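You operate a simulated robot arm through the tools that you are given. There is no shell and no other tool. Be economical: measure what you need, move in short steps, check, and stop when the job is done.

Carry out the task below with a simulated robot arm. There is one attempt and no reset: what you move stays moved.

JOB
Vacuum-pack narrow bag 226 on HIGH, switch off and open the drawer.
Fine: the bag goes in the packer drawer and is left there; drawer closed for the run, open at the end, packer off; leave the dial on HIGH; the white button is power, the green one starts.

The check looks at the end state, three seconds after you hand in, the way a careful person would. Anything else that was tipped, shoved, dropped, spilled or broken makes it a failure.

ROBOT AND FRAMES
A 7-joint arm with a two-finger parallel gripper on a trunk, on a base that drives. Base frame: it is fixed to the floor where the robot stands at the start and does not move with it; the origin is under the middle of the robot, x ahead of it, y to its left, z up; the surface under the hand at the start is at about z = 0.859. Lengths are in m, angles in degrees, forces in N, time in s.
With the tool pointing down near the work surface it reaches from about 0.28 to 0.72 m from the robot's upright axis, wherever it stands. Its first joint turns from -166.0 to 166.0 degrees. Places, roughly: black vacuum dial [0.7, -0.3, 0.9]; green start button [0.5, -0.3, 0.9]; inside of the packer drawer [0.7, 0, 0.7]; packer drawer [0.6, 0, 0.7]; white power button [0.5, 0.2, 0.9]. Payload 3.43 kg.
Tool frame: the origin (TCP) lies between the finger pads and is the grasp point; the fingertips stand 0.03 m ahead of it; z points along the fingers, y is the line along which they close. Largest opening 0.094 m; finger width 0.028, thickness 0.01; the body of the gripper, 0.05 by 0.096 m, starts 0.055 m behind the TCP.
Orientation is that of the tool frame in the base frame, as a unit quaternion [x, y, z, w]. With the fingers straight down and closing along the base's y, the tool's x points along the base's -x, its y along +y and its z along -z.

CONTROLS
- The arm moves only by the tool send_rows. Its argument "rows" is one flat list of numbers, 7 for each row, row after row: the finger opening in m, from 0 to 0.094, then the shift along the tool's x, y, z in m, then the turn, a rotation vector about the tool's x, y, z in degrees. In form: [gripper, dx, dy, dz, wx, wy, wz, gripper, dx, dy, dz, wx, wy, wz, ...]. A call has 1 to 8 rows; each row shifts and turns the commanded pose from where the row before left it, along the tool's axes as they then stand. Rows are played at 5 a second. More than 0.05 m and 8.6 degrees between two rows, or a gripper value outside its range, and nothing of the call is played. A pose out of reach is approached as far as the arm can. The call stops where the force on the tool passes 40 N (or 10 N more than at its start, if that is more) or the arm is blocked; 0.2 s more then pass. The fingers move at their own pace (about 0.108 m/s each) and stop on an object; they squeeze with about 23 N. The grip force told is the motor's: it shows also when the fingers shut on nothing. Time passes only in rows, and 0.2 s behind the last, so rows that do not move let the fingers close. It gives the time, the measured TCP pose, the force on the tool (base axes), the opening and the grip force at its end, in the units of the frame above (readings bear some noise), with the torque about the TCP (base axes, N m) and any sound that the robot's microphone picked up.
- Cameras (640 x 400 px; columns grow to the right, rows downward): "scene" is now at [0.3835, 0.1933, 1.2946]; the picture's right is [-0.00, -0.17, -0.99], its down [-0.36, -0.92, 0.16] and it looks along [-0.93, 0.36, -0.06] (base axes); focal length 214 px, centre (320, 200). "wrist" rides on the gripper at [0.076, 0.014, -0.103] in the tool frame; the picture's right is [-0.18, 0.98, 0.00], its down [-0.75, -0.14, -0.64] and it looks along [-0.63, -0.12, 0.77] (tool axes); focal length 243 px, centre (320, 200). There is no depth. A picture from a camera that has moved, and an enlarged one, comes with that camera's place and axes in the base frame and with its lens.
- camera(camera): a new picture of that camera. The clock stands still meanwhile.
- slide_trunk(by): slides the trunk up (or, below 0, down) by that many m; the arm and the scene camera ride with it, the base frame stays. It gives what a move gives, with no picture.
- steer(legs): drives the robot by 1 to 6 legs, each [ahead, left, turn to the left] in m, m and degrees, along the robot's own axes; the way and the turn of a leg run together, so that a leg with both is an arc; at most 1.5 m and 180 degrees a leg. The arm and the cameras ride along, it lands a little off, and it stops where it bumps. It gives what a move gives.
- pan_tilt(pan, tilt): turns the head with the scene camera to pan (to the left, within 80 degrees either way) and tilt (down, from -29 to 69), counted from straight ahead of the robot. It gives what a move gives.
- enlarge(camera, box): a new picture of the part [left, top, right, bottom] of that camera's present view, enlarged. The clock stands still meanwhile.
- close_job(): hands the job in; it is judged then, once.

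Go step by step. Nothing tells you exact positions but the pictures and the camera data: compare them with the known pose of the tool, close in by small moves and look again before you grip or let go. The budget is 120 turns and 78 pictures, counting those below and the enlarged ones. Unless the task says otherwise, let go and move clear before handing in, and close with one line.

The tools are called after "Call:" as name(argument=value, ...) on one line, values as JSON. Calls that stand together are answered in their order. send_rows: Moves the arm, as the interface text tells. Its arguments: {"type":"object","properties":{"rows":{"type":"array","items":{"type":"number"}}},"required":["rows"]} The other tools are called the same way: slide_trunk (by) slides the trunk up or down; steer (legs) drives the base; pan_tilt (pan, tilt) turns the head that bears the scene camera; camera (camera) takes a picture; enlarge (camera, box) takes an enlarged picture of a part of a camera's view; close_job () hands the job in.

At the start:

```text
t: 0.0
position: [0.3744, 0.1376, 1.1744]
tool_rot: [0.0, 1.0, 0.0, 0.0]
wrist_force: [-0.4, 0.1, 0.4]
ft_torque: [0.03, -0.01, 0.01]
width: 0.094
finger_force: 0.0
trunk travel left (down, up): [-0.25, 0.34]
robot x, y, heading: [0.0002, 0.0021, -0.0]
head pan, tilt: [80.2, 68.8]
```

scene: 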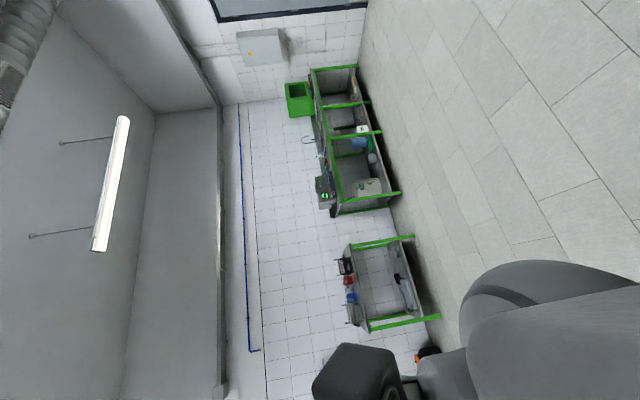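
wrist: 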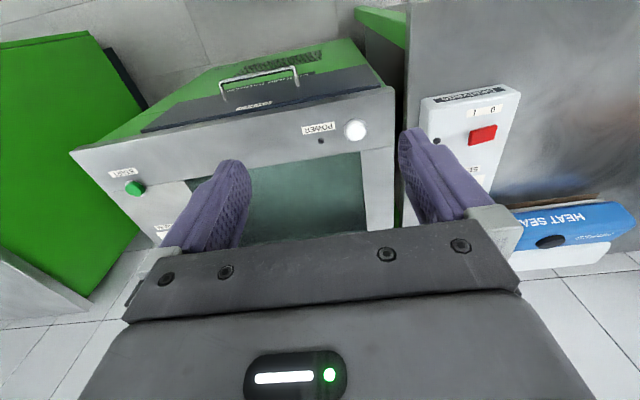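

The wrist view shows the packer ahead, with the white power button, the green start button and a handle on top. I'll turn the head to look ahead.

Call:
pan_tilt(pan=0, tilt=45)

Call:
camera(camera="scene")

```text
t: 1.5
position: [0.3749, 0.1384, 1.174]
tool_rot: [-0.001, 1.0, 0.0, 0.0]
wrist_force: [0.5, 0.4, 0.1]
ft_torque: [0.03, 0.03, 0.01]
width: 0.0938
finger_force: 0.0
trunk travel left (down, up): [-0.25, 0.34]
robot x, y, heading: [-0.0044, 0.0003, 0.1]
head pan, tilt: [0.0, 45.0]
```

```text
75 pictures are left
camera scene: at [0.4124, 0.1383, 1.2228], right [0.0, -1.0, 0.0], down [-0.71, 0.0, 0.71], along [-0.71, 0.0, -0.71], focal length 214 px, centre (320, 200)
```

scene: 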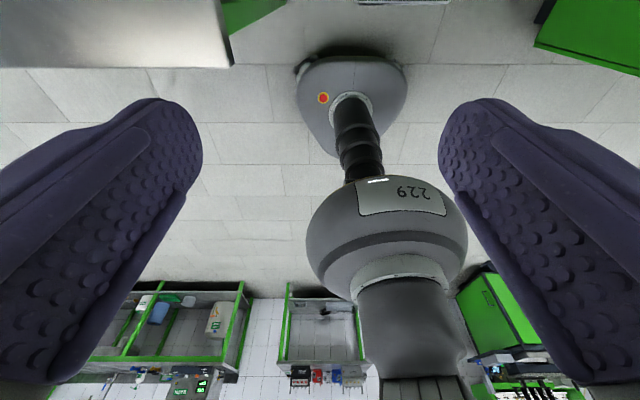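

The scene camera's look direction seems to be 90° lower than the tilt value. I'll tilt it up to look ahead.

Call:
pan_tilt(pan=0, tilt=-29)

Call:
camera(camera="scene")

Call:
camera(camera="wrist")

```text
t: 3.0
position: [0.3756, 0.1358, 1.1748]
tool_rot: [0.0, 1.0, 0.0, 0.0]
wrist_force: [0.1, -1.0, -0.6]
ft_torque: [-0.03, 0.02, -0.01]
width: 0.0941
finger_force: 0.1
trunk travel left (down, up): [-0.25, 0.34]
robot x, y, heading: [0.0011, -0.0023, -0.0]
head pan, tilt: [0.0, -28.6]
```

```text
74 pictures are left
camera scene: at [0.5234, 0.1382, 1.237], right [0.0, -1.0, 0.0], down [-0.88, 0.0, -0.48], along [0.48, 0.0, -0.88], focal length 214 px, centre (320, 200)
```

scene: 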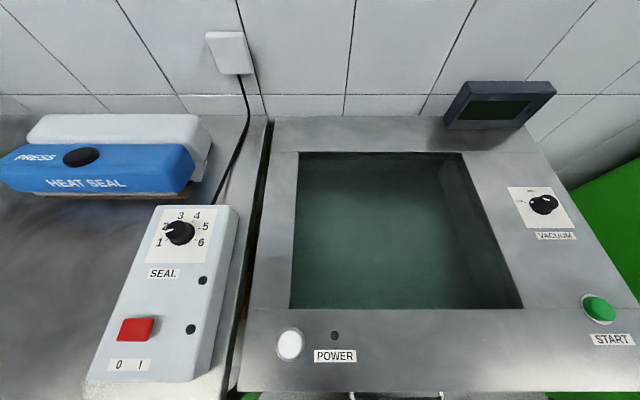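

```text
73 pictures are left
camera wrist: at [0.2991, 0.1502, 1.2761], right [0.18, 0.98, 0.0], down [0.75, -0.14, 0.64], along [0.63, -0.12, -0.77], focal length 243 px, centre (320, 200)
```

wrist: 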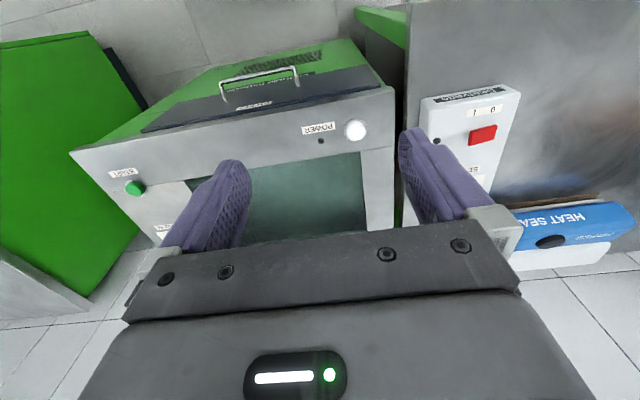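

The packer is well in view, with power, start, dial and screen on top. Next I'll look at the dial and search to the sides for the bag.

Call:
enlarge(camera="scene", box=[420, 60, 640, 360])

Call:
pan_tilt(pan=60, tilt=-29)

Call:
camera(camera="scene")

Call:
pan_tilt(pan=-60, tilt=-29)

Call:
camera(camera="scene")

```text
1.33 times, centred on (530, 210) of scene
camera zoom: at [0.5234, 0.1382, 1.237], right [0.0, -1.0, 0.0], down [-0.88, 0.0, -0.48], along [0.48, 0.0, -0.88], focal length 286 px, centre (40, 187)
```

zoom: 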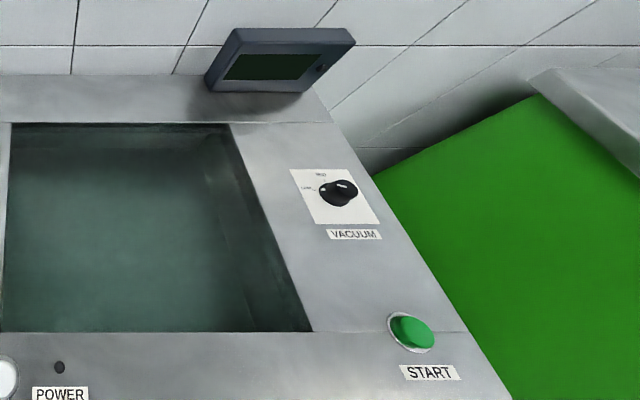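

```text
t: 4.3
position: [0.3747, 0.1369, 1.1752]
tool_rot: [0.0, 1.0, -0.001, 0.001]
wrist_force: [-0.3, -0.9, -0.5]
ft_torque: [0.0, -0.01, 0.0]
width: 0.0938
finger_force: 0.1
trunk travel left (down, up): [-0.25, 0.34]
robot x, y, heading: [0.0004, -0.0035, -0.0]
head pan, tilt: [60.0, -28.6]
```

```text
71 pictures are left
camera scene: at [0.5234, 0.1962, 1.2705], right [0.0, -0.5, -0.87], down [-0.88, 0.41, -0.24], along [0.48, 0.76, -0.44], focal length 214 px, centre (320, 200)
```

scene: 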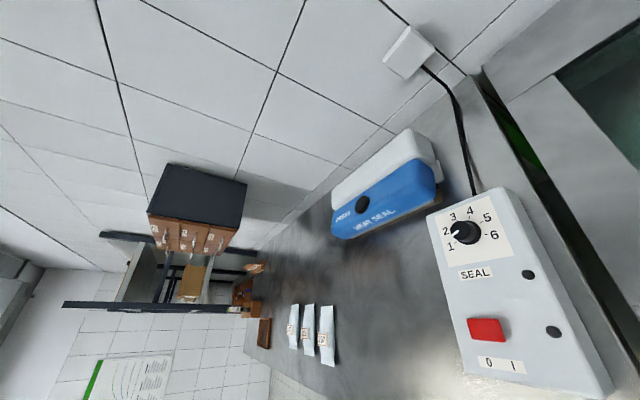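

```text
t: 6.3
position: [0.3751, 0.1363, 1.1742]
tool_rot: [0.0, 1.0, 0.0, -0.001]
wrist_force: [0.0, -0.2, 0.6]
ft_torque: [0.0, 0.01, 0.0]
width: 0.0937
finger_force: 0.0
trunk travel left (down, up): [-0.25, 0.34]
robot x, y, heading: [-0.0013, 0.0014, 0.1]
head pan, tilt: [-60.0, -28.6]
```

```text
70 pictures are left
camera scene: at [0.5234, 0.0802, 1.2706], right [0.0, -0.5, 0.87], down [-0.88, -0.42, -0.24], along [0.48, -0.76, -0.44], focal length 214 px, centre (320, 200)
```

scene: 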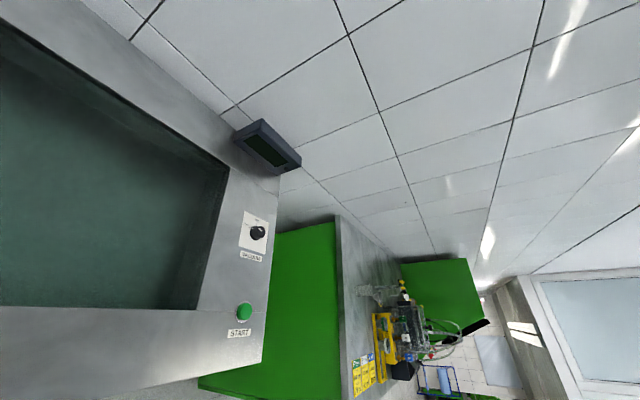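

Three small bags lie on the bench to the left, around (0.48, 0.95). I'll zoom in to read their labels.

Call:
pan_tilt(pan=60, tilt=-29)

Call:
enlarge(camera="scene", box=[230, 250, 390, 400])

Call:
enlarge(camera="scene", box=[60, 160, 280, 360])

```text
t: 8.3
position: [0.3743, 0.1372, 1.1734]
tool_rot: [0.0, 1.0, 0.001, 0.0]
wrist_force: [-0.1, -1.0, 0.4]
ft_torque: [0.0, 0.03, 0.03]
width: 0.0941
finger_force: 0.0
trunk travel left (down, up): [-0.25, 0.34]
robot x, y, heading: [0.0014, -0.0015, 0.0]
head pan, tilt: [60.0, -28.6]
```

```text
2.67 times, centred on (310, 325) of scene
camera zoom: at [0.5234, 0.1962, 1.2705], right [0.0, -0.5, -0.87], down [-0.88, 0.41, -0.24], along [0.48, 0.76, -0.44], focal length 572 px, centre (347, -133)
```

zoom: 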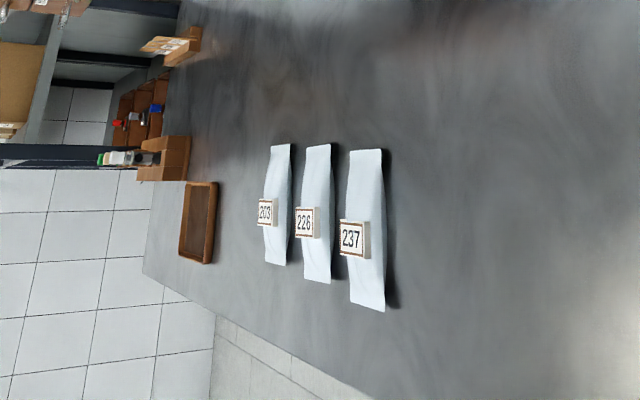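

```text
2.00 times, centred on (170, 260) of scene
camera zoom: at [0.5234, 0.1962, 1.2705], right [0.0, -0.5, -0.87], down [-0.88, 0.41, -0.24], along [0.48, 0.76, -0.44], focal length 429 px, centre (620, 80)
```

zoom: 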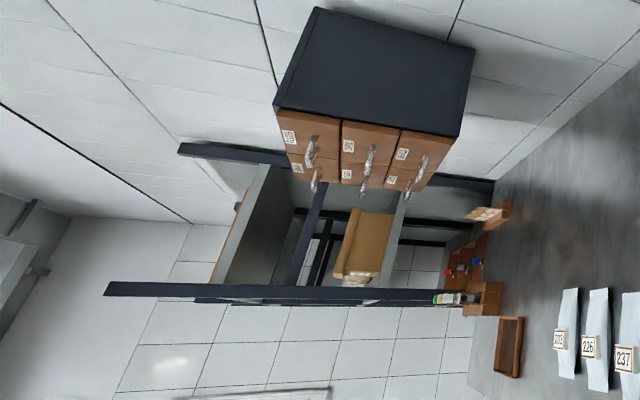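

Bag 226 is the middle one. First I'll take a closer look at the dial and buttons.

Call:
pan_tilt(pan=-25, tilt=-15)

Call:
camera(camera="scene")

```text
t: 9.9
position: [0.3748, 0.137, 1.1742]
tool_rot: [0.0, 1.0, 0.0, 0.0]
wrist_force: [1.2, 0.0, -0.5]
ft_torque: [0.02, 0.01, -0.01]
width: 0.094
finger_force: 0.2
trunk travel left (down, up): [-0.25, 0.34]
robot x, y, heading: [0.0043, -0.0035, 0.0]
head pan, tilt: [-25.0, -15.0]
```

```text
67 pictures are left
camera scene: at [0.5058, 0.1043, 1.2311], right [0.0, -0.91, 0.42], down [-0.97, -0.11, -0.23], along [0.26, -0.41, -0.88], focal length 214 px, centre (320, 200)
```

scene: 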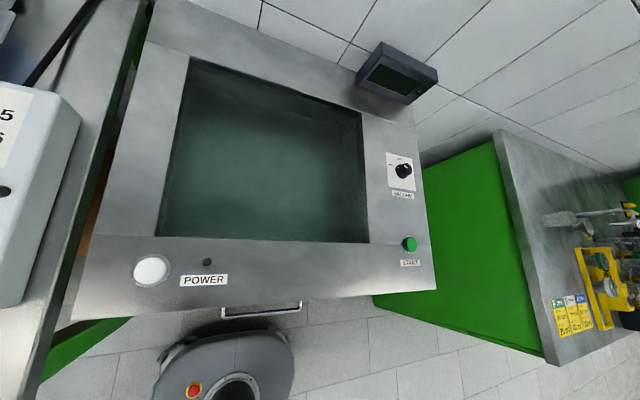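

The drawer handle shows at the front edge. I'll zoom in on the dial.

Call:
enlarge(camera="scene", box=[370, 140, 440, 210])

Call:
enlarge(camera="scene", box=[100, 230, 340, 380])

```text
5.71 times, centred on (405, 175) of scene
camera zoom: at [0.5058, 0.1043, 1.2311], right [0.0, -0.91, 0.42], down [-0.97, -0.11, -0.23], along [0.26, -0.41, -0.88], focal length 1226 px, centre (-166, 343)
```

zoom: 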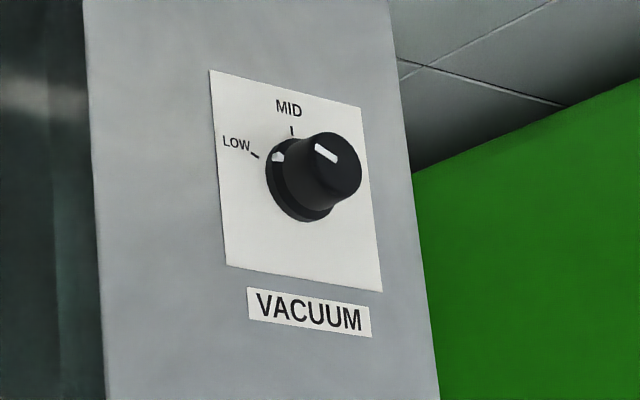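

```text
2.67 times, centred on (220, 305) of scene
camera zoom: at [0.5058, 0.1043, 1.2311], right [0.0, -0.91, 0.42], down [-0.97, -0.11, -0.23], along [0.26, -0.41, -0.88], focal length 572 px, centre (587, -80)
```

zoom: 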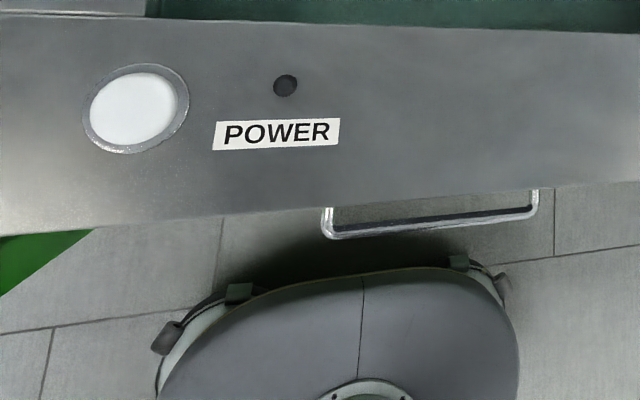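

The dial points at LOW, with MID at the top, so HIGH is to the right. I'll press power first, at about (0.490, 0.178), and move above it with the fingers shut.

Call:
send_rows(rows=[0, -0.0383, 0.0137, 0, 0, 0, 0, 0, -0.0383, 0.0137, 0, 0, 0, 0, 0, -0.0383, 0.0137, 0, 0, 0, 0, 0, 0, 0, 0.045, 0, 0, 0, 0, 0, 0, 0.045, 0, 0, 0, 0, 0, 0, 0.045, 0, 0, 0, 0, 0, 0, 0.045, 0, 0, 0, 0, 0, 0, 0.045, 0, 0, 0])

Call:
camera(camera="scene")

Call:
camera(camera="wrist")

```text
t: 11.7
position: [0.4925, 0.1765, 0.9491]
tool_rot: [0.0, 1.0, 0.0, 0.0]
wrist_force: [0.0, 0.3, -0.7]
ft_torque: [-0.01, 0.01, 0.01]
width: 0.0003
finger_force: 22.9
trunk travel left (down, up): [-0.25, 0.34]
robot x, y, heading: [0.0034, 0.0041, 0.1]
head pan, tilt: [-25.0, -15.0]
```

```text
64 pictures are left
camera scene: at [0.6231, 0.1438, 1.0066], right [0.0, -0.91, 0.42], down [-0.97, -0.11, -0.23], along [0.26, -0.41, -0.88], focal length 214 px, centre (320, 200)
```

scene: 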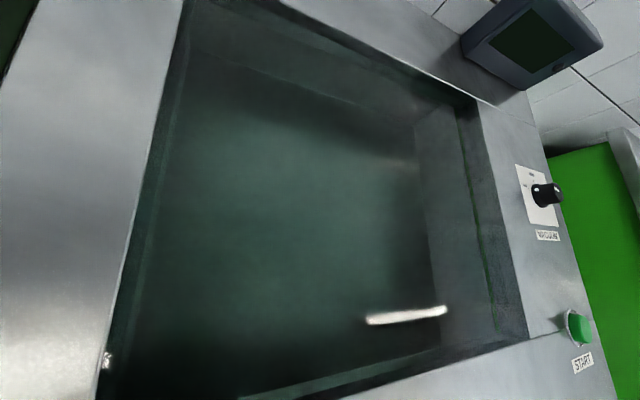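

```text
63 pictures are left
camera wrist: at [0.4164, 0.1899, 1.0513], right [0.18, 0.98, 0.0], down [0.75, -0.14, 0.64], along [0.63, -0.12, -0.77], focal length 243 px, centre (320, 200)
```

wrist: 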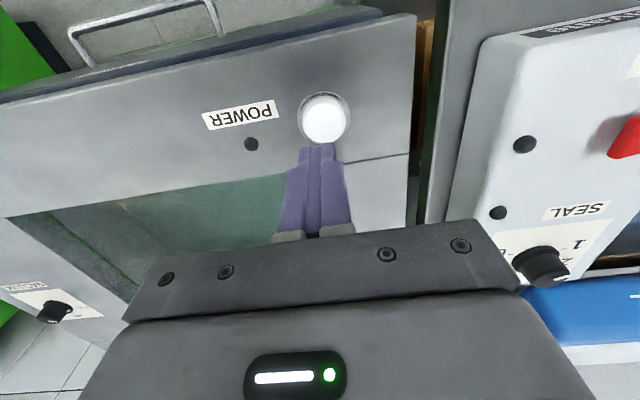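

The scene camera rides with the hand. The tip is just behind the button, so I'll shift slightly and press in small steps.

Call:
send_rows(rows=[0, 0.005, 0.002, 0.025, 0, 0, 0, 0, 0, 0, 0.008, 0, 0, 0, 0, 0, 0, 0.005, 0, 0, 0, 0, 0, 0, 0.004, 0, 0, 0])

Call:
camera(camera="wrist")

```text
t: 12.7
position: [0.4836, 0.1802, 0.9063]
tool_rot: [0.0, 1.0, 0.0, 0.0]
wrist_force: [0.4, 0.3, 0.1]
ft_torque: [0.0, -0.02, -0.01]
width: 0.0002
finger_force: 22.8
trunk travel left (down, up): [-0.25, 0.34]
robot x, y, heading: [0.0027, 0.0032, -0.0]
head pan, tilt: [-25.0, -15.0]
```

```text
62 pictures are left
camera wrist: at [0.4092, 0.1929, 1.0088], right [0.18, 0.98, 0.0], down [0.75, -0.14, 0.64], along [0.63, -0.12, -0.77], focal length 243 px, centre (320, 200)
```

wrist: 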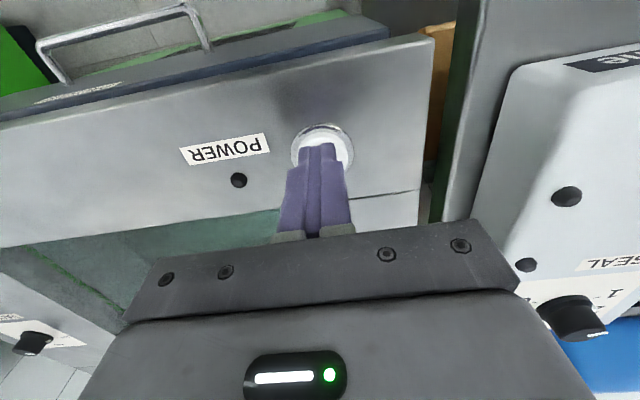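

Over the button at about 0.876 and not touching yet. I'll keep pressing in small steps.

Call:
send_rows(rows=[0, 0, 0, 0.004, 0, 0, 0, 0, 0, 0, 0.004, 0, 0, 0, 0, 0, 0, 0.004, 0, 0, 0])

Call:
camera(camera="wrist")

```text
t: 13.5
position: [0.4855, 0.1803, 0.8952]
tool_rot: [-0.001, 1.0, 0.0, 0.001]
wrist_force: [1.2, -0.7, 4.2]
ft_torque: [-0.04, -0.04, -0.03]
width: 0.0
finger_force: 22.6
trunk travel left (down, up): [-0.25, 0.34]
robot x, y, heading: [-0.0001, 0.0008, 0.2]
head pan, tilt: [-25.0, -15.0]
heard: click
```

```text
61 pictures are left
camera wrist: at [0.4091, 0.1925, 0.9973], right [0.18, 0.98, 0.0], down [0.75, -0.14, 0.64], along [0.63, -0.12, -0.77], focal length 243 px, centre (320, 200)
```

wrist: 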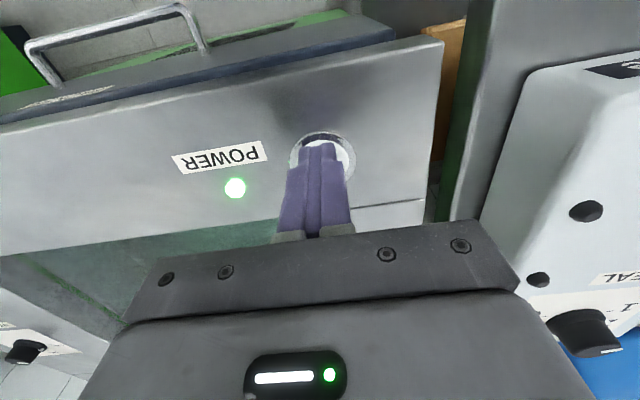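

Power is on and the lamp is green. The dial is slightly out of reach, so I'll rise and drive right.

Call:
send_rows(rows=[0, 0, 0, -0.05, 0, 0, 0, 0.07, 0, 0, -0.05, 0, 0, 0, 0.07, 0, 0, -0.05, 0, 0, 0])

Call:
steer(legs=[[0, -0.3, 0]])

Call:
camera(camera="wrist")

Call:
camera(camera="scene")

```text
t: 14.3
position: [0.4835, 0.1812, 1.0442]
tool_rot: [-0.001, 1.0, 0.0, 0.001]
wrist_force: [-0.9, 0.8, 0.0]
ft_torque: [-0.01, -0.02, 0.03]
width: 0.07
finger_force: 0.2
trunk travel left (down, up): [-0.25, 0.34]
robot x, y, heading: [0.0019, 0.0019, -0.2]
head pan, tilt: [-25.0, -15.0]
```

```text
t: 16.3
position: [0.4821, -0.1194, 1.0451]
tool_rot: [-0.001, 1.0, 0.0, 0.0]
wrist_force: [-0.4, 0.1, -0.9]
ft_torque: [0.02, 0.0, 0.04]
width: 0.0699
finger_force: 0.0
trunk travel left (down, up): [-0.25, 0.34]
robot x, y, heading: [0.0003, -0.3041, 0.2]
head pan, tilt: [-25.0, -15.0]
```

```text
60 pictures are left
camera wrist: at [0.4078, -0.1061, 1.1463], right [0.18, 0.98, 0.0], down [0.75, -0.14, 0.64], along [0.63, -0.12, -0.77], focal length 243 px, centre (320, 200)
```

wrist: 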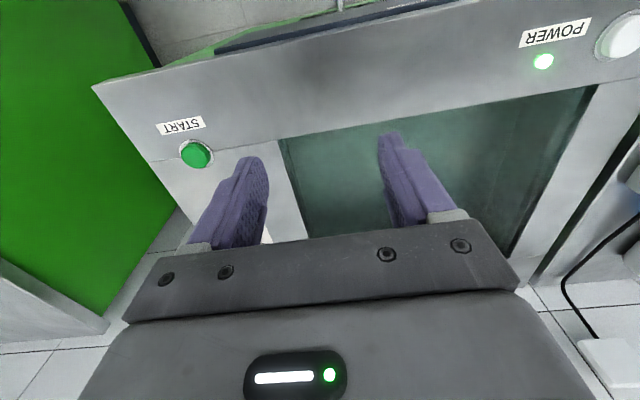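

```text
59 pictures are left
camera scene: at [0.6147, -0.1515, 1.1014], right [0.0, -0.91, 0.42], down [-0.97, -0.11, -0.23], along [0.26, -0.41, -0.88], focal length 214 px, centre (320, 200)
```

scene: 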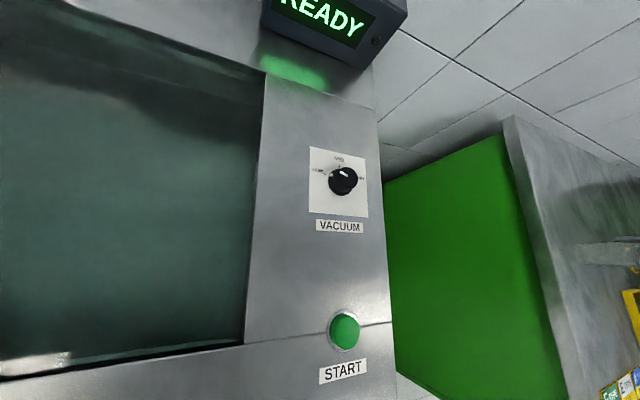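

The display says READY. The dial is at about (0.705, -0.284). I'll move over it, then pre-turn -60°.

Call:
send_rows(rows=[0.07, -0.0372, -0.0275, 0, 0, 0, 0, 0.07, -0.0372, -0.0275, 0, 0, 0, 0, 0.07, -0.0372, -0.0275, 0, 0, 0, 0, 0.07, -0.0372, -0.0275, 0, 0, 0, 0, 0.07, -0.0372, -0.0275, 0, 0, 0, 0, 0.07, -0.0372, -0.0275, 0, 0, 0, 0])

Call:
send_rows(rows=[0.07, 0, 0, 0, 0, 0, -7.5, 0.07, 0, 0, 0, 0, 0, -7.5, 0.07, 0, 0, 0, 0, 0, -7.5, 0.07, 0, 0, 0, 0, 0, -7.5, 0.07, 0, 0, 0, 0, 0, -7.5, 0.07, 0, 0, 0, 0, 0, -7.5, 0.07, 0, 0, 0, 0, 0, -7.5, 0.07, 0, 0, 0, 0, 0, -7.5])

Call:
camera(camera="wrist")

Call:
pan_tilt(pan=0, tilt=40)

Call:
camera(camera="scene")

```text
t: 17.7
position: [0.7059, -0.2868, 1.0393]
tool_rot: [-0.002, 1.0, 0.0, -0.001]
wrist_force: [0.6, 0.0, 0.7]
ft_torque: [-0.02, 0.02, 0.02]
width: 0.07
finger_force: 0.1
trunk travel left (down, up): [-0.25, 0.34]
robot x, y, heading: [0.0009, -0.3002, 0.4]
head pan, tilt: [-25.0, -15.0]
```

```text
t: 19.5
position: [0.7066, -0.2829, 1.0447]
tool_rot: [-0.502, 0.865, 0.0, 0.0]
wrist_force: [-0.1, -0.4, 0.4]
ft_torque: [-0.01, -0.03, -0.01]
width: 0.07
finger_force: 0.0
trunk travel left (down, up): [-0.25, 0.34]
robot x, y, heading: [0.0036, -0.3027, 0.2]
head pan, tilt: [-25.0, -15.0]
```

```text
58 pictures are left
camera wrist: at [0.6572, -0.3442, 1.146], right [-0.76, 0.65, 0.0], down [0.5, 0.58, 0.64], along [0.42, 0.49, -0.77], focal length 243 px, centre (320, 200)
```

wrist: 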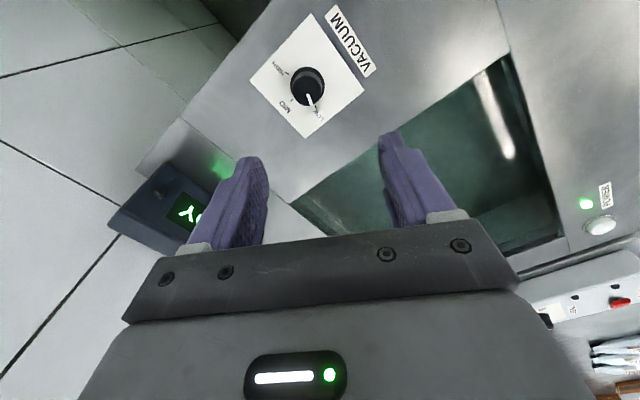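

```text
t: 20.8
position: [0.7069, -0.2839, 1.0446]
tool_rot: [-0.501, 0.865, 0.0, -0.001]
wrist_force: [-0.1, -0.2, 0.3]
ft_torque: [0.0, -0.03, 0.01]
width: 0.07
finger_force: 0.0
trunk travel left (down, up): [-0.25, 0.34]
robot x, y, heading: [0.002, -0.2981, 0.1]
head pan, tilt: [0.0, 40.0]
```

```text
57 pictures are left
camera scene: at [0.7285, -0.2424, 1.0891], right [0.87, -0.5, 0.0], down [-0.38, -0.66, 0.64], along [-0.32, -0.56, -0.77], focal length 214 px, centre (320, 200)
```

scene: 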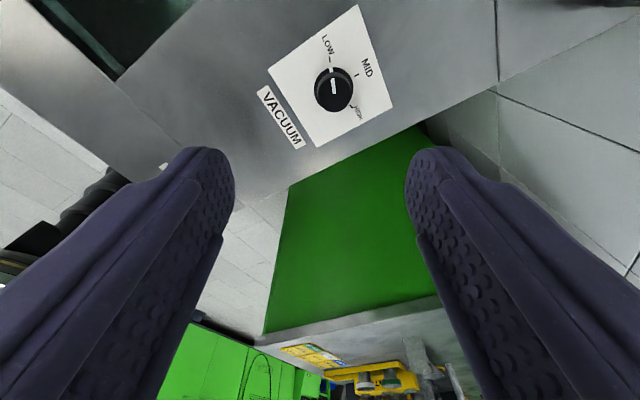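

The dial shows LOW, MID and HIGH. I'll zoom in to measure the dial centre and the angle.

Call:
enlarge(camera="scene", box=[256, 0, 416, 150])

Call:
enlarge(camera="wrist", box=[230, 0, 390, 150])

```text
2.67 times, centred on (336, 75) of scene
camera zoom: at [0.7285, -0.2424, 1.0891], right [0.87, -0.5, 0.0], down [-0.38, -0.66, 0.64], along [-0.32, -0.56, -0.77], focal length 572 px, centre (277, 533)
```

zoom: 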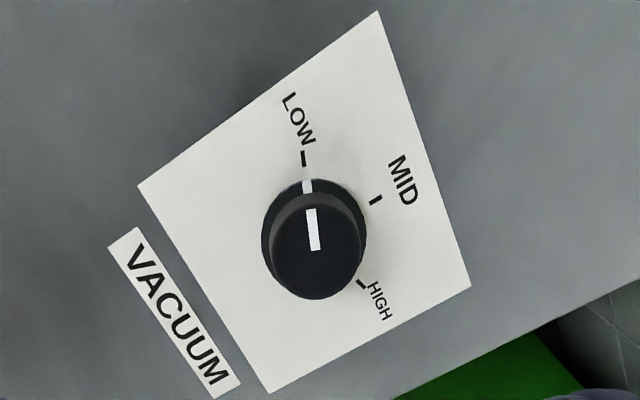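

```text
2.67 times, centred on (310, 75) of wrist
camera zoom: at [0.657, -0.3438, 1.1461], right [-0.76, 0.65, 0.0], down [0.5, 0.58, 0.64], along [0.42, 0.49, -0.77], focal length 647 px, centre (347, 533)
```

zoom: 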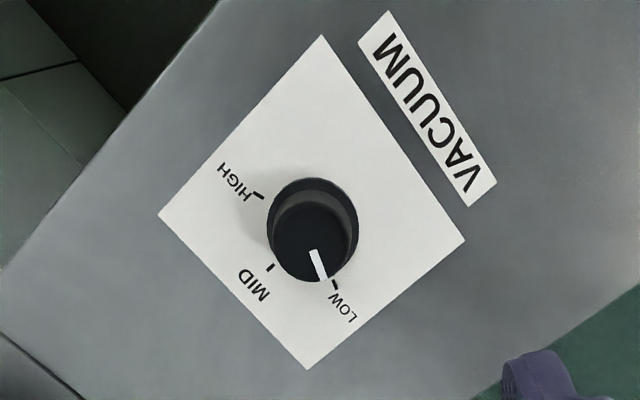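

The dial centre works out at about (0.715, -0.2965), with the panel surface at z ≈ 0.859. I'll shift, lower around the knob and look before gripping.

Call:
send_rows(rows=[0.07, 0.0073, -0.0134, 0, 0, 0, 0, 0.07, 0, 0, 0.04, 0, 0, 0, 0.07, 0, 0, 0.04, 0, 0, 0, 0.07, 0, 0, 0.03, 0, 0, 0])

Call:
camera(camera="scene")

Call:
camera(camera="wrist")

```text
t: 21.8
position: [0.7178, -0.2942, 0.9335]
tool_rot: [-0.5, 0.866, 0.0, 0.0]
wrist_force: [-0.2, -0.3, -0.2]
ft_torque: [-0.01, 0.0, 0.0]
width: 0.0698
finger_force: 0.1
trunk travel left (down, up): [-0.25, 0.34]
robot x, y, heading: [-0.0019, -0.3002, 0.3]
head pan, tilt: [0.0, 40.0]
```

```text
54 pictures are left
camera scene: at [0.7386, -0.253, 0.9787], right [0.87, -0.5, 0.0], down [-0.38, -0.66, 0.64], along [-0.32, -0.56, -0.77], focal length 214 px, centre (320, 200)
```

scene: 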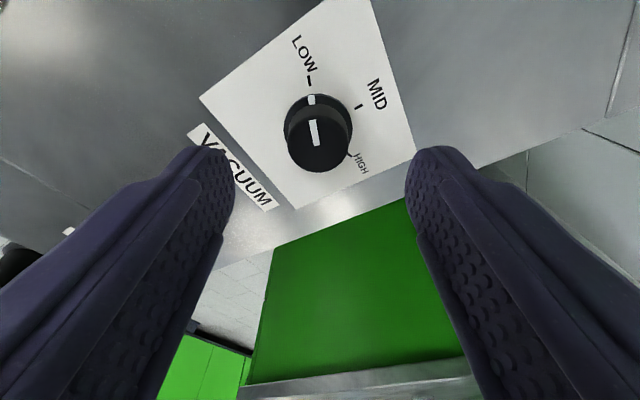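

```text
53 pictures are left
camera wrist: at [0.6671, -0.3544, 1.0357], right [-0.76, 0.65, 0.0], down [0.5, 0.58, 0.64], along [0.42, 0.49, -0.77], focal length 243 px, centre (320, 200)
```

wrist: 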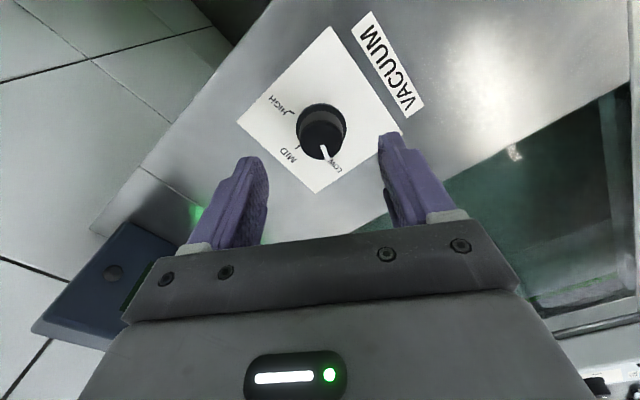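

The knob is well centred between the fingers. I'll descend and grip.

Call:
send_rows(rows=[0.07, 0, 0, 0.018, 0, 0, 0, 0.07, 0, 0, 0.016, 0, 0, 0, 0, 0, 0, 0, 0, 0, 0, 0, 0, 0, 0, 0, 0, 0])

Call:
camera(camera="scene")

```text
t: 22.8
position: [0.7156, -0.2929, 0.9001]
tool_rot: [-0.502, 0.865, 0.0, 0.001]
wrist_force: [-0.4, 1.2, -1.7]
ft_torque: [0.07, -0.33, 0.01]
width: 0.0338
finger_force: 45.4
trunk travel left (down, up): [-0.25, 0.34]
robot x, y, heading: [0.0003, -0.3016, 0.3]
head pan, tilt: [0.0, 40.0]
```

```text
52 pictures are left
camera scene: at [0.7375, -0.2529, 0.9445], right [0.87, -0.5, 0.0], down [-0.38, -0.66, 0.64], along [-0.32, -0.56, -0.77], focal length 214 px, centre (320, 200)
```

scene: 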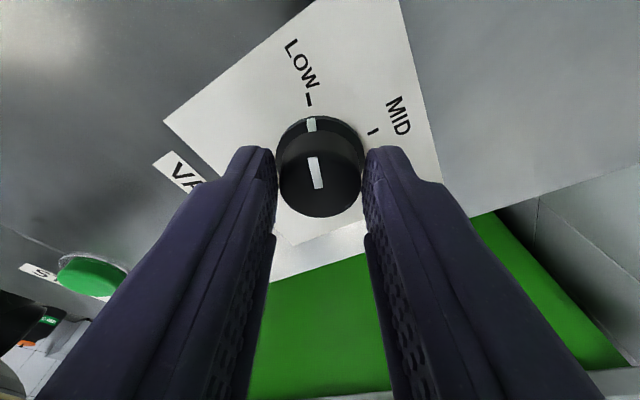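

Gripped at width 0.034. Now I'll turn it clockwise by 120° in two calls.

Call:
send_rows(rows=[0, 0, 0, 0, 0, 0, 7.5, 0, 0, 0, 0, 0, 0, 7.5, 0, 0, 0, 0, 0, 0, 7.5, 0, 0, 0, 0, 0, 0, 7.5, 0, 0, 0, 0, 0, 0, 7.5, 0, 0, 0, 0, 0, 0, 7.5, 0, 0, 0, 0, 0, 0, 7.5, 0, 0, 0, 0, 0, 0, 7.5])

Call:
send_rows(rows=[0, 0, 0, 0, 0, 0, 7.5, 0, 0, 0, 0, 0, 0, 7.5, 0, 0, 0, 0, 0, 0, 7.5, 0, 0, 0, 0, 0, 0, 7.5, 0, 0, 0, 0, 0, 0, 7.5, 0, 0, 0, 0, 0, 0, 7.5, 0, 0, 0, 0, 0, 0, 7.5, 0, 0, 0, 0, 0, 0, 7.5])

Call:
camera(camera="scene")

```text
t: 24.6
position: [0.7166, -0.2952, 0.9005]
tool_rot: [0.0, 1.0, 0.0, -0.001]
wrist_force: [13.6, 5.5, -5.7]
ft_torque: [0.13, 0.41, -0.02]
width: 0.0337
finger_force: 45.8
trunk travel left (down, up): [-0.25, 0.34]
robot x, y, heading: [0.0028, -0.299, 0.3]
head pan, tilt: [0.0, 40.0]
```

```text
t: 26.4
position: [0.7156, -0.2945, 0.8992]
tool_rot: [0.499, 0.866, -0.001, 0.0]
wrist_force: [14.9, 5.4, 7.7]
ft_torque: [0.08, -0.45, 0.02]
width: 0.0338
finger_force: 45.0
trunk travel left (down, up): [-0.25, 0.34]
robot x, y, heading: [-0.0011, -0.3018, 0.2]
head pan, tilt: [0.0, 40.0]
```

```text
51 pictures are left
camera scene: at [0.7375, -0.334, 0.9448], right [-0.87, -0.5, 0.0], down [-0.38, 0.66, 0.64], along [-0.32, 0.56, -0.77], focal length 214 px, centre (320, 200)
```

scene: 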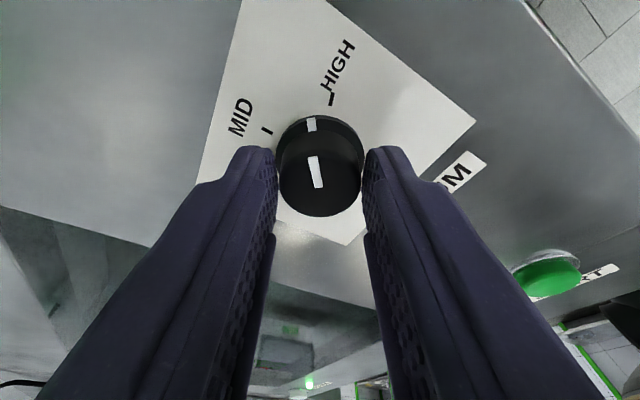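

It is still about 18° short of the HIGH tick, so I'll turn a little more.

Call:
send_rows(rows=[0, 0, 0, 0, 0, 0, 8, 0, 0, 0, 0, 0, 0, 8, 0, 0, 0, 0, 0, 0, 0])

Call:
enlarge(camera="scene", box=[220, 20, 420, 220])

```text
t: 27.2
position: [0.7161, -0.2958, 0.8997]
tool_rot: [0.615, 0.788, 0.0, 0.0]
wrist_force: [15.4, 5.2, 8.6]
ft_torque: [-0.35, -0.57, 0.01]
width: 0.0336
finger_force: 45.0
trunk travel left (down, up): [-0.25, 0.34]
robot x, y, heading: [0.0, -0.3002, 0.3]
head pan, tilt: [0.0, 40.0]
```

```text
2.00 times, centred on (320, 120) of scene
camera zoom: at [0.7255, -0.3389, 0.9448], right [-0.97, -0.24, 0.0], down [-0.19, 0.74, 0.64], along [-0.16, 0.62, -0.77], focal length 429 px, centre (320, 360)
```

zoom: 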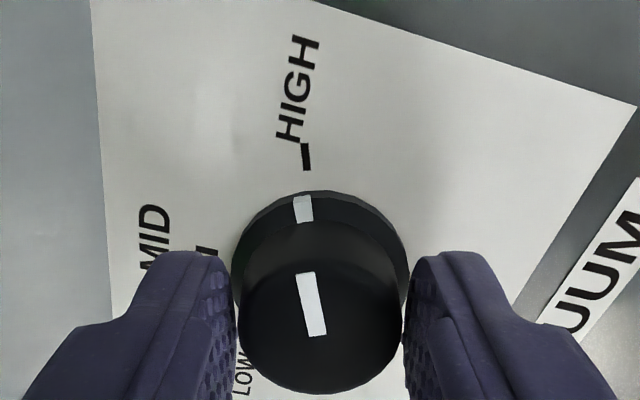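

Nearly aligned, perhaps 5° short. I'll add a touch, release and back off upward.

Call:
send_rows(rows=[0, 0, 0, 0, 0, 0, 5, 0, 0, 0, 0, 0, 0, 0, 0.07, 0, 0, 0, 0, 0, 0, 0.07, 0, 0, 0, 0, 0, 0, 0.07, 0, 0, -0.04, 0, 0, 0, 0.07, 0, 0, -0.05, 0, 0, 0, 0.07, 0, 0, -0.05, 0, 0, 0])

Call:
enlarge(camera="scene", box=[256, 0, 416, 150])

```text
t: 28.8
position: [0.7124, -0.2989, 1.0421]
tool_rot: [0.649, 0.761, -0.001, -0.001]
wrist_force: [0.3, -0.9, -0.4]
ft_torque: [-0.01, -0.04, -0.01]
width: 0.0704
finger_force: 0.0
trunk travel left (down, up): [-0.25, 0.34]
robot x, y, heading: [0.0035, -0.2998, 0.2]
head pan, tilt: [0.0, 40.0]
```

```text
2.67 times, centred on (336, 75) of scene
camera zoom: at [0.7184, -0.3433, 1.0856], right [-0.99, -0.16, 0.0], down [-0.12, 0.76, 0.64], along [-0.1, 0.63, -0.77], focal length 572 px, centre (277, 533)
```

zoom: 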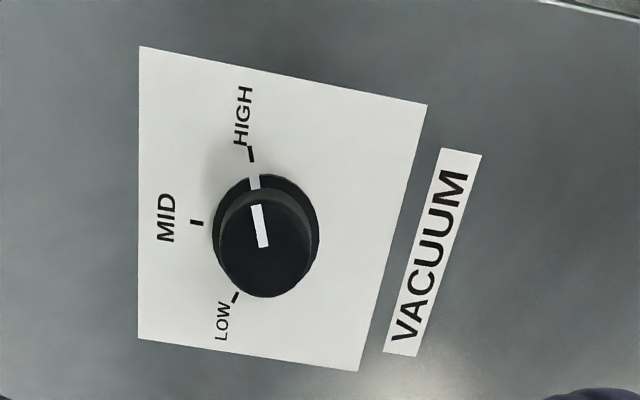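

The dial is on HIGH. Next is the drawer: the handle bar triangulates to x ≈ 0.395, y from -0.07 to 0.08, z ≈ 0.736. I'll back the robot off, then pitch the hand horizontal.

Call:
steer(legs=[[-0.35, 0, 0], [0, 0.3, 0]])

Call:
send_rows(rows=[0.07, 0, 0, 0, 0, 0, 8.5, 0.07, 0, 0, 0, 0, 0, 0, 0.07, 0, -0.05, 0, 0, 0, 0, 0.07, 0, -0.05, 0, 0, 0, 0, 0.07, 0, -0.05, 0, 0, 0, 0])

Call:
send_rows(rows=[0.07, 0, 0, 0, -8.5, 0, 0, 0.07, 0, 0, 0, -8.5, 0, 0, 0.07, 0, 0, 0, -8.5, 0, 0, 0.07, 0, 0, 0, -8.5, 0, 0, 0.07, 0, 0, 0, -8.5, 0, 0, 0.07, 0, 0, 0, -8.5, 0, 0, 0.07, 0, 0, 0, -8.5, 0, 0, 0.07, 0, 0, 0, -8.5, 0, 0])

Call:
camera(camera="wrist")

```text
t: 32.7
position: [0.3593, 0.0046, 1.0404]
tool_rot: [0.648, 0.761, 0.0, 0.0]
wrist_force: [-0.6, 0.8, 0.1]
ft_torque: [-0.02, -0.03, 0.0]
width: 0.0705
finger_force: 0.0
trunk travel left (down, up): [-0.25, 0.34]
robot x, y, heading: [-0.3522, -0.0024, 0.3]
head pan, tilt: [0.0, 40.0]
```

```text
t: 33.9
position: [0.2097, -0.002, 1.0448]
tool_rot: [0.702, 0.712, 0.001, 0.0]
wrist_force: [-0.9, -0.9, -0.2]
ft_torque: [0.0, -0.05, 0.02]
width: 0.0699
finger_force: 0.1
trunk travel left (down, up): [-0.25, 0.34]
robot x, y, heading: [-0.3528, 0.0004, 0.3]
head pan, tilt: [0.0, 40.0]
```

```text
t: 35.7
position: [0.2094, 0.0016, 1.0415]
tool_rot: [0.583, 0.589, 0.399, 0.393]
wrist_force: [0.2, -0.5, -0.4]
ft_torque: [-0.04, -0.03, 0.0]
width: 0.07
finger_force: 0.2
trunk travel left (down, up): [-0.25, 0.34]
robot x, y, heading: [-0.347, -0.001, 0.2]
head pan, tilt: [0.0, 40.0]
```

```text
48 pictures are left
camera wrist: at [0.1201, 0.0748, 1.0922], right [0.37, -0.18, 0.91], down [-0.64, -0.76, 0.11], along [0.68, -0.62, -0.4], focal length 243 px, centre (320, 200)
```

wrist: 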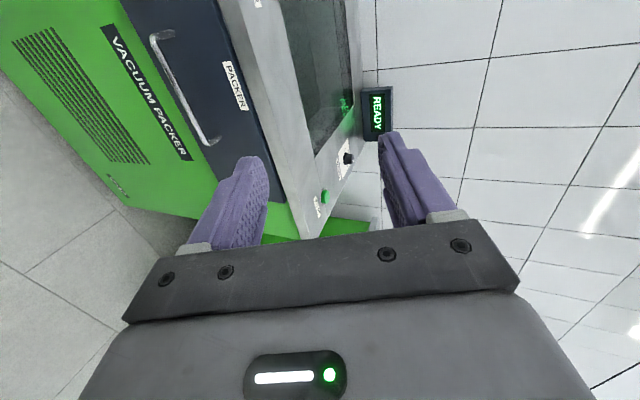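

The handle is confirmed at x ≈ 0.398, z ≈ 0.736. I'll level the hand and drop to handle height.

Call:
send_rows(rows=[0.06, 0, 0, 0, -7.3, 0, 0, 0.06, 0, 0, 0, -7.3, 0, 0, 0.06, 0, 0, 0, -7.3, 0, 0, 0.06, 0, -0.05, 0, 0, 0, 0, 0.06, 0, -0.05, 0, 0, 0, 0, 0.06, 0, -0.05, 0, 0, 0, 0, 0.06, 0, -0.05, 0, 0, 0, 0, 0.06, 0, -0.05, 0, 0, 0, 0])

Call:
send_rows(rows=[0.06, 0, -0.05, 0, 0, 0, 0, 0.06, 0, -0.005, 0, 0, 0, 0, 0.06, 0, 0, 0.05, 0, 0, 0, 0.06, 0, 0, 0.05, 0, 0, 0])

Call:
camera(camera="wrist")

Call:
camera(camera="scene")

```text
t: 37.5
position: [0.209, 0.0003, 0.7908]
tool_rot: [0.497, 0.503, 0.502, 0.497]
wrist_force: [-0.2, -0.2, -0.9]
ft_torque: [0.01, -0.01, 0.02]
width: 0.0603
finger_force: 0.0
trunk travel left (down, up): [-0.25, 0.34]
robot x, y, heading: [-0.3545, -0.0001, -0.0]
head pan, tilt: [0.0, 40.0]
```

```text
t: 38.5
position: [0.3117, 0.0074, 0.7361]
tool_rot: [0.498, 0.503, 0.503, 0.496]
wrist_force: [0.3, 1.0, 0.9]
ft_torque: [-0.04, -0.04, 0.0]
width: 0.0601
finger_force: 0.2
trunk travel left (down, up): [-0.25, 0.34]
robot x, y, heading: [-0.3488, 0.0022, 0.0]
head pan, tilt: [0.0, 40.0]
```

```text
47 pictures are left
camera wrist: at [0.2084, 0.0804, 0.7507], right [0.0, -0.18, 0.98], down [-0.63, -0.76, -0.14], along [0.77, -0.62, -0.12], focal length 243 px, centre (320, 200)
```

wrist: 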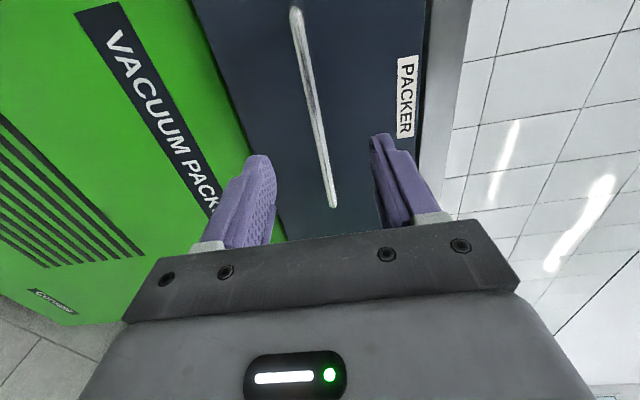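

```text
46 pictures are left
camera scene: at [0.2656, -0.0391, 0.7369], right [0.0, 0.0, -1.0], down [-0.65, 0.76, 0.0], along [0.76, 0.65, 0.0], focal length 214 px, centre (320, 200)
```

scene: 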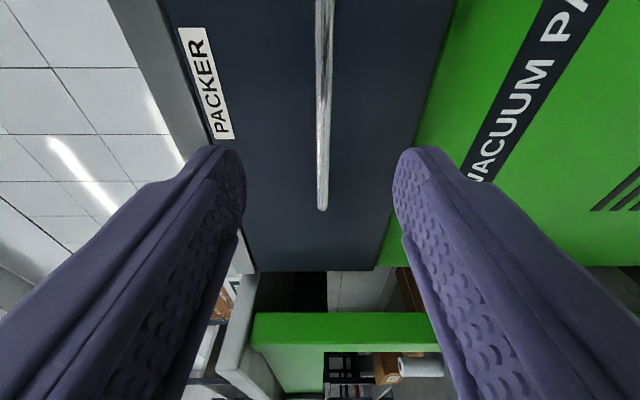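

The bar is centred between the fingers. I'll advance and grip.

Call:
send_rows(rows=[0.06, 0, 0, 0.035, 0, 0, 0, 0.06, 0, 0, 0.025, 0, 0, 0, 0.06, 0, 0, 0.01, 0, 0, 0, 0, 0, 0, 0, 0, 0, 0, 0, 0, 0, 0, 0, 0, 0, 0, 0, 0, 0, 0, 0, 0])

Call:
camera(camera="wrist")

```text
t: 39.9
position: [0.3434, 0.0041, 0.7358]
tool_rot: [0.499, 0.504, 0.502, 0.496]
wrist_force: [0.0, -0.8, -0.4]
ft_torque: [0.0, 0.0, 0.01]
width: 0.0
finger_force: 23.0
out of reach, approached as far as the arm can: row 2, 3
trunk travel left (down, up): [-0.25, 0.34]
robot x, y, heading: [-0.3524, -0.0004, 0.1]
head pan, tilt: [0.0, 40.0]
```

```text
45 pictures are left
camera wrist: at [0.2414, 0.0781, 0.75], right [0.01, -0.18, 0.98], down [-0.63, -0.76, -0.14], along [0.77, -0.62, -0.12], focal length 243 px, centre (320, 200)
```

wrist: 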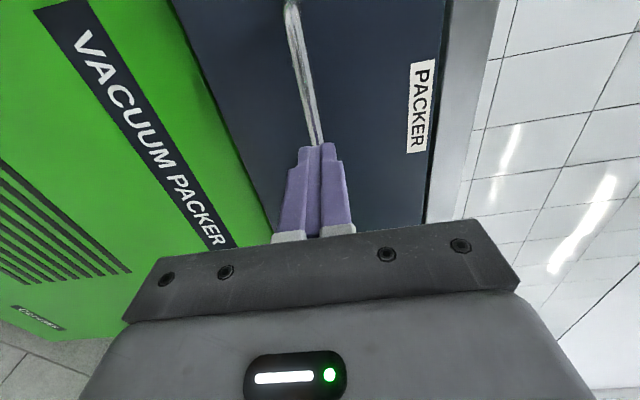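

The arm ran out of reach at 0.343. I'll open, retract and drive the base forward.

Call:
send_rows(rows=[0.06, 0, 0, -0.04, 0, 0, 0, 0.06, 0, 0, -0.04, 0, 0, 0, 0.06, 0, 0, -0.02, 0, 0, 0])

Call:
steer(legs=[[0.1, 0, 0]])

```text
t: 40.7
position: [0.2453, 0.0012, 0.7371]
tool_rot: [0.497, 0.503, 0.503, 0.496]
wrist_force: [-0.1, 0.6, -0.6]
ft_torque: [0.01, 0.02, 0.0]
width: 0.06
finger_force: 0.0
trunk travel left (down, up): [-0.25, 0.34]
robot x, y, heading: [-0.3531, 0.0023, -0.1]
head pan, tilt: [0.0, 40.0]
```

```text
t: 41.9
position: [0.3468, 0.0002, 0.7362]
tool_rot: [0.498, 0.504, 0.502, 0.497]
wrist_force: [-0.4, -0.8, -0.2]
ft_torque: [0.0, 0.0, 0.01]
width: 0.0602
finger_force: 0.0
trunk travel left (down, up): [-0.25, 0.34]
robot x, y, heading: [-0.2528, -0.0011, 0.2]
head pan, tilt: [0.0, 40.0]
```

Call:
send_rows(rows=[0.06, 0, 0, 0.02, 0, 0, 0, 0.06, 0, 0, 0.018, 0, 0, 0, 0, 0, 0, 0, 0, 0, 0, 0, 0, 0, 0, 0, 0, 0, 0, 0, 0, 0, 0, 0, 0])

Call:
camera(camera="wrist")

```text
t: 43.0
position: [0.3835, -0.001, 0.7339]
tool_rot: [0.498, 0.503, 0.502, 0.497]
wrist_force: [-0.4, -1.3, -6.9]
ft_torque: [0.01, 0.09, -0.29]
width: 0.0099
finger_force: 43.3
trunk travel left (down, up): [-0.25, 0.34]
robot x, y, heading: [-0.2506, -0.0022, 0.4]
head pan, tilt: [0.0, 40.0]
```

```text
44 pictures are left
camera wrist: at [0.2813, 0.0728, 0.7487], right [0.01, -0.18, 0.98], down [-0.63, -0.76, -0.14], along [0.77, -0.62, -0.12], focal length 243 px, centre (320, 200)
```

wrist: 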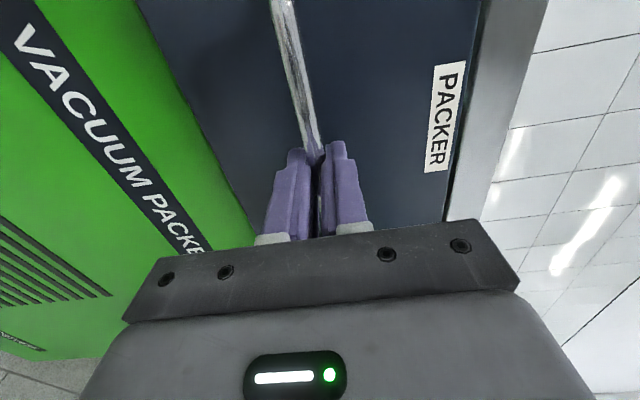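

The handle is gripped, width 0.010. I'll pull by driving the base back.

Call:
steer(legs=[[-0.25, 0, 0]])

Call:
camera(camera="wrist")

```text
t: 44.9
position: [0.1282, -0.0013, 0.7346]
tool_rot: [0.498, 0.504, 0.502, 0.496]
wrist_force: [-0.7, 8.7, -12.7]
ft_torque: [0.08, 0.19, 0.48]
width: 0.0099
finger_force: 43.6
trunk travel left (down, up): [-0.25, 0.34]
robot x, y, heading: [-0.5096, -0.0039, 0.1]
head pan, tilt: [0.0, 40.0]
```

```text
43 pictures are left
camera wrist: at [0.0265, 0.0727, 0.7486], right [0.01, -0.18, 0.98], down [-0.63, -0.76, -0.14], along [0.77, -0.62, -0.12], focal length 243 px, centre (320, 200)
```

wrist: 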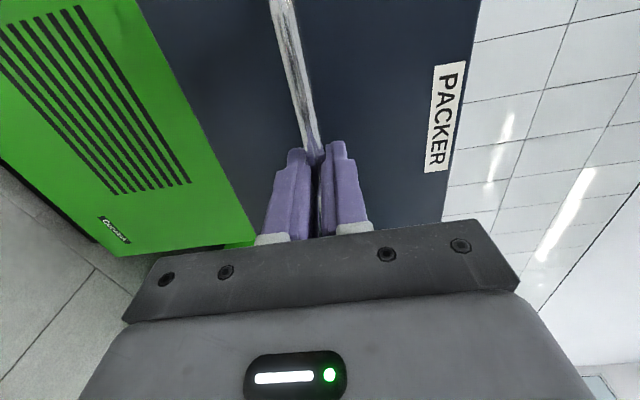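

The drawer is out by about 0.255. I'll try a bit more with small arm pulls to find the stop.

Call:
send_rows(rows=[0, 0, 0, -0.015, 0, 0, 0, 0, 0, 0, -0.015, 0, 0, 0, 0, 0, 0, -0.015, 0, 0, 0, 0, 0, 0, 0, 0, 0, 0])

```text
t: 45.9
position: [0.0817, -0.0001, 0.7348]
tool_rot: [0.497, 0.504, 0.502, 0.496]
wrist_force: [0.2, 5.0, 3.8]
ft_torque: [0.01, -0.02, -0.36]
width: 0.0097
finger_force: 43.4
trunk travel left (down, up): [-0.25, 0.34]
robot x, y, heading: [-0.5046, 0.0002, 0.0]
head pan, tilt: [0.0, 40.0]
```

Still moving freely, so I'll go a little more.

Call:
send_rows(rows=[0, 0, 0, -0.015, 0, 0, 0, 0, 0, 0, -0.015, 0, 0, 0, 0, 0, 0, -0.015, 0, 0, 0, 0, 0, 0, -0.015, 0, 0, 0, 0, 0, 0, 0, 0, 0, 0])

```text
t: 47.1
position: [0.0234, -0.0013, 0.7339]
tool_rot: [0.497, 0.505, 0.502, 0.496]
wrist_force: [6.9, 17.4, -11.7]
ft_torque: [0.1, 0.12, -0.4]
width: 0.0098
finger_force: 43.6
trunk travel left (down, up): [-0.25, 0.34]
robot x, y, heading: [-0.5055, 0.0004, -0.1]
head pan, tilt: [0.0, 40.0]
```

Open by about 0.36, which should be plenty. I'll release, back away, rise and look.

Call:
send_rows(rows=[0.06, 0, 0, 0, 0, 0, 0, 0.06, 0, 0, 0, 0, 0, 0, 0.06, 0, 0, -0.04, 0, 0, 0])

Call:
steer(legs=[[-0.12, 0, 0]])

Call:
send_rows(rows=[0.06, 0, 0.05, 0, 0, 0, 0, 0.06, 0, 0.05, 0, 0, 0, 0, 0.06, 0, 0.05, 0, 8.5, 0, 0, 0.06, 0, 0.05, 0, 8.5, 0, 0, 0.06, 0, 0.05, 0, 8.5, 0, 0, 0.06, 0, 0.05, 0, 8.5, 0, 0, 0.06, 0, 0.02, 0, 8.5, 0, 0, 0.06, 0, 0, 0, 8.5, 0, 0])

Call:
camera(camera="wrist")

```text
t: 47.9
position: [-0.0143, -0.0038, 0.7361]
tool_rot: [0.497, 0.504, 0.502, 0.496]
wrist_force: [0.5, 0.4, 0.2]
ft_torque: [-0.01, -0.01, 0.02]
width: 0.0601
finger_force: 0.1
trunk travel left (down, up): [-0.25, 0.34]
robot x, y, heading: [-0.505, -0.0011, 0.1]
head pan, tilt: [0.0, 40.0]
```

```text
t: 49.1
position: [-0.1331, -0.0023, 0.7365]
tool_rot: [0.497, 0.505, 0.502, 0.495]
wrist_force: [0.1, 0.1, 0.2]
ft_torque: [0.0, 0.03, -0.02]
width: 0.06
finger_force: 0.2
trunk travel left (down, up): [-0.25, 0.34]
robot x, y, heading: [-0.627, -0.0028, 0.2]
head pan, tilt: [0.0, 40.0]
```

```text
t: 50.9
position: [-0.0763, -0.0011, 1.0436]
tool_rot: [0.663, 0.671, 0.237, 0.234]
wrist_force: [0.1, -0.2, 0.4]
ft_torque: [-0.02, 0.0, -0.05]
width: 0.06
finger_force: 0.2
trunk travel left (down, up): [-0.25, 0.34]
robot x, y, heading: [-0.6244, -0.0043, 0.2]
head pan, tilt: [0.0, 40.0]
```

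```text
42 pictures are left
camera wrist: at [-0.13, 0.0728, 1.1329], right [0.77, -0.17, 0.62], down [-0.5, -0.76, 0.41], along [0.4, -0.63, -0.67], focal length 243 px, centre (320, 200)
```

wrist: 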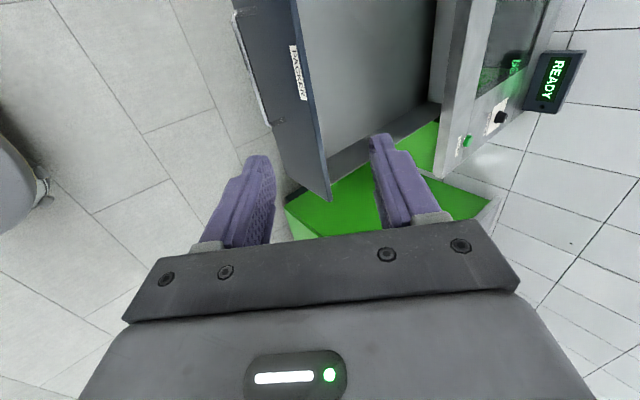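

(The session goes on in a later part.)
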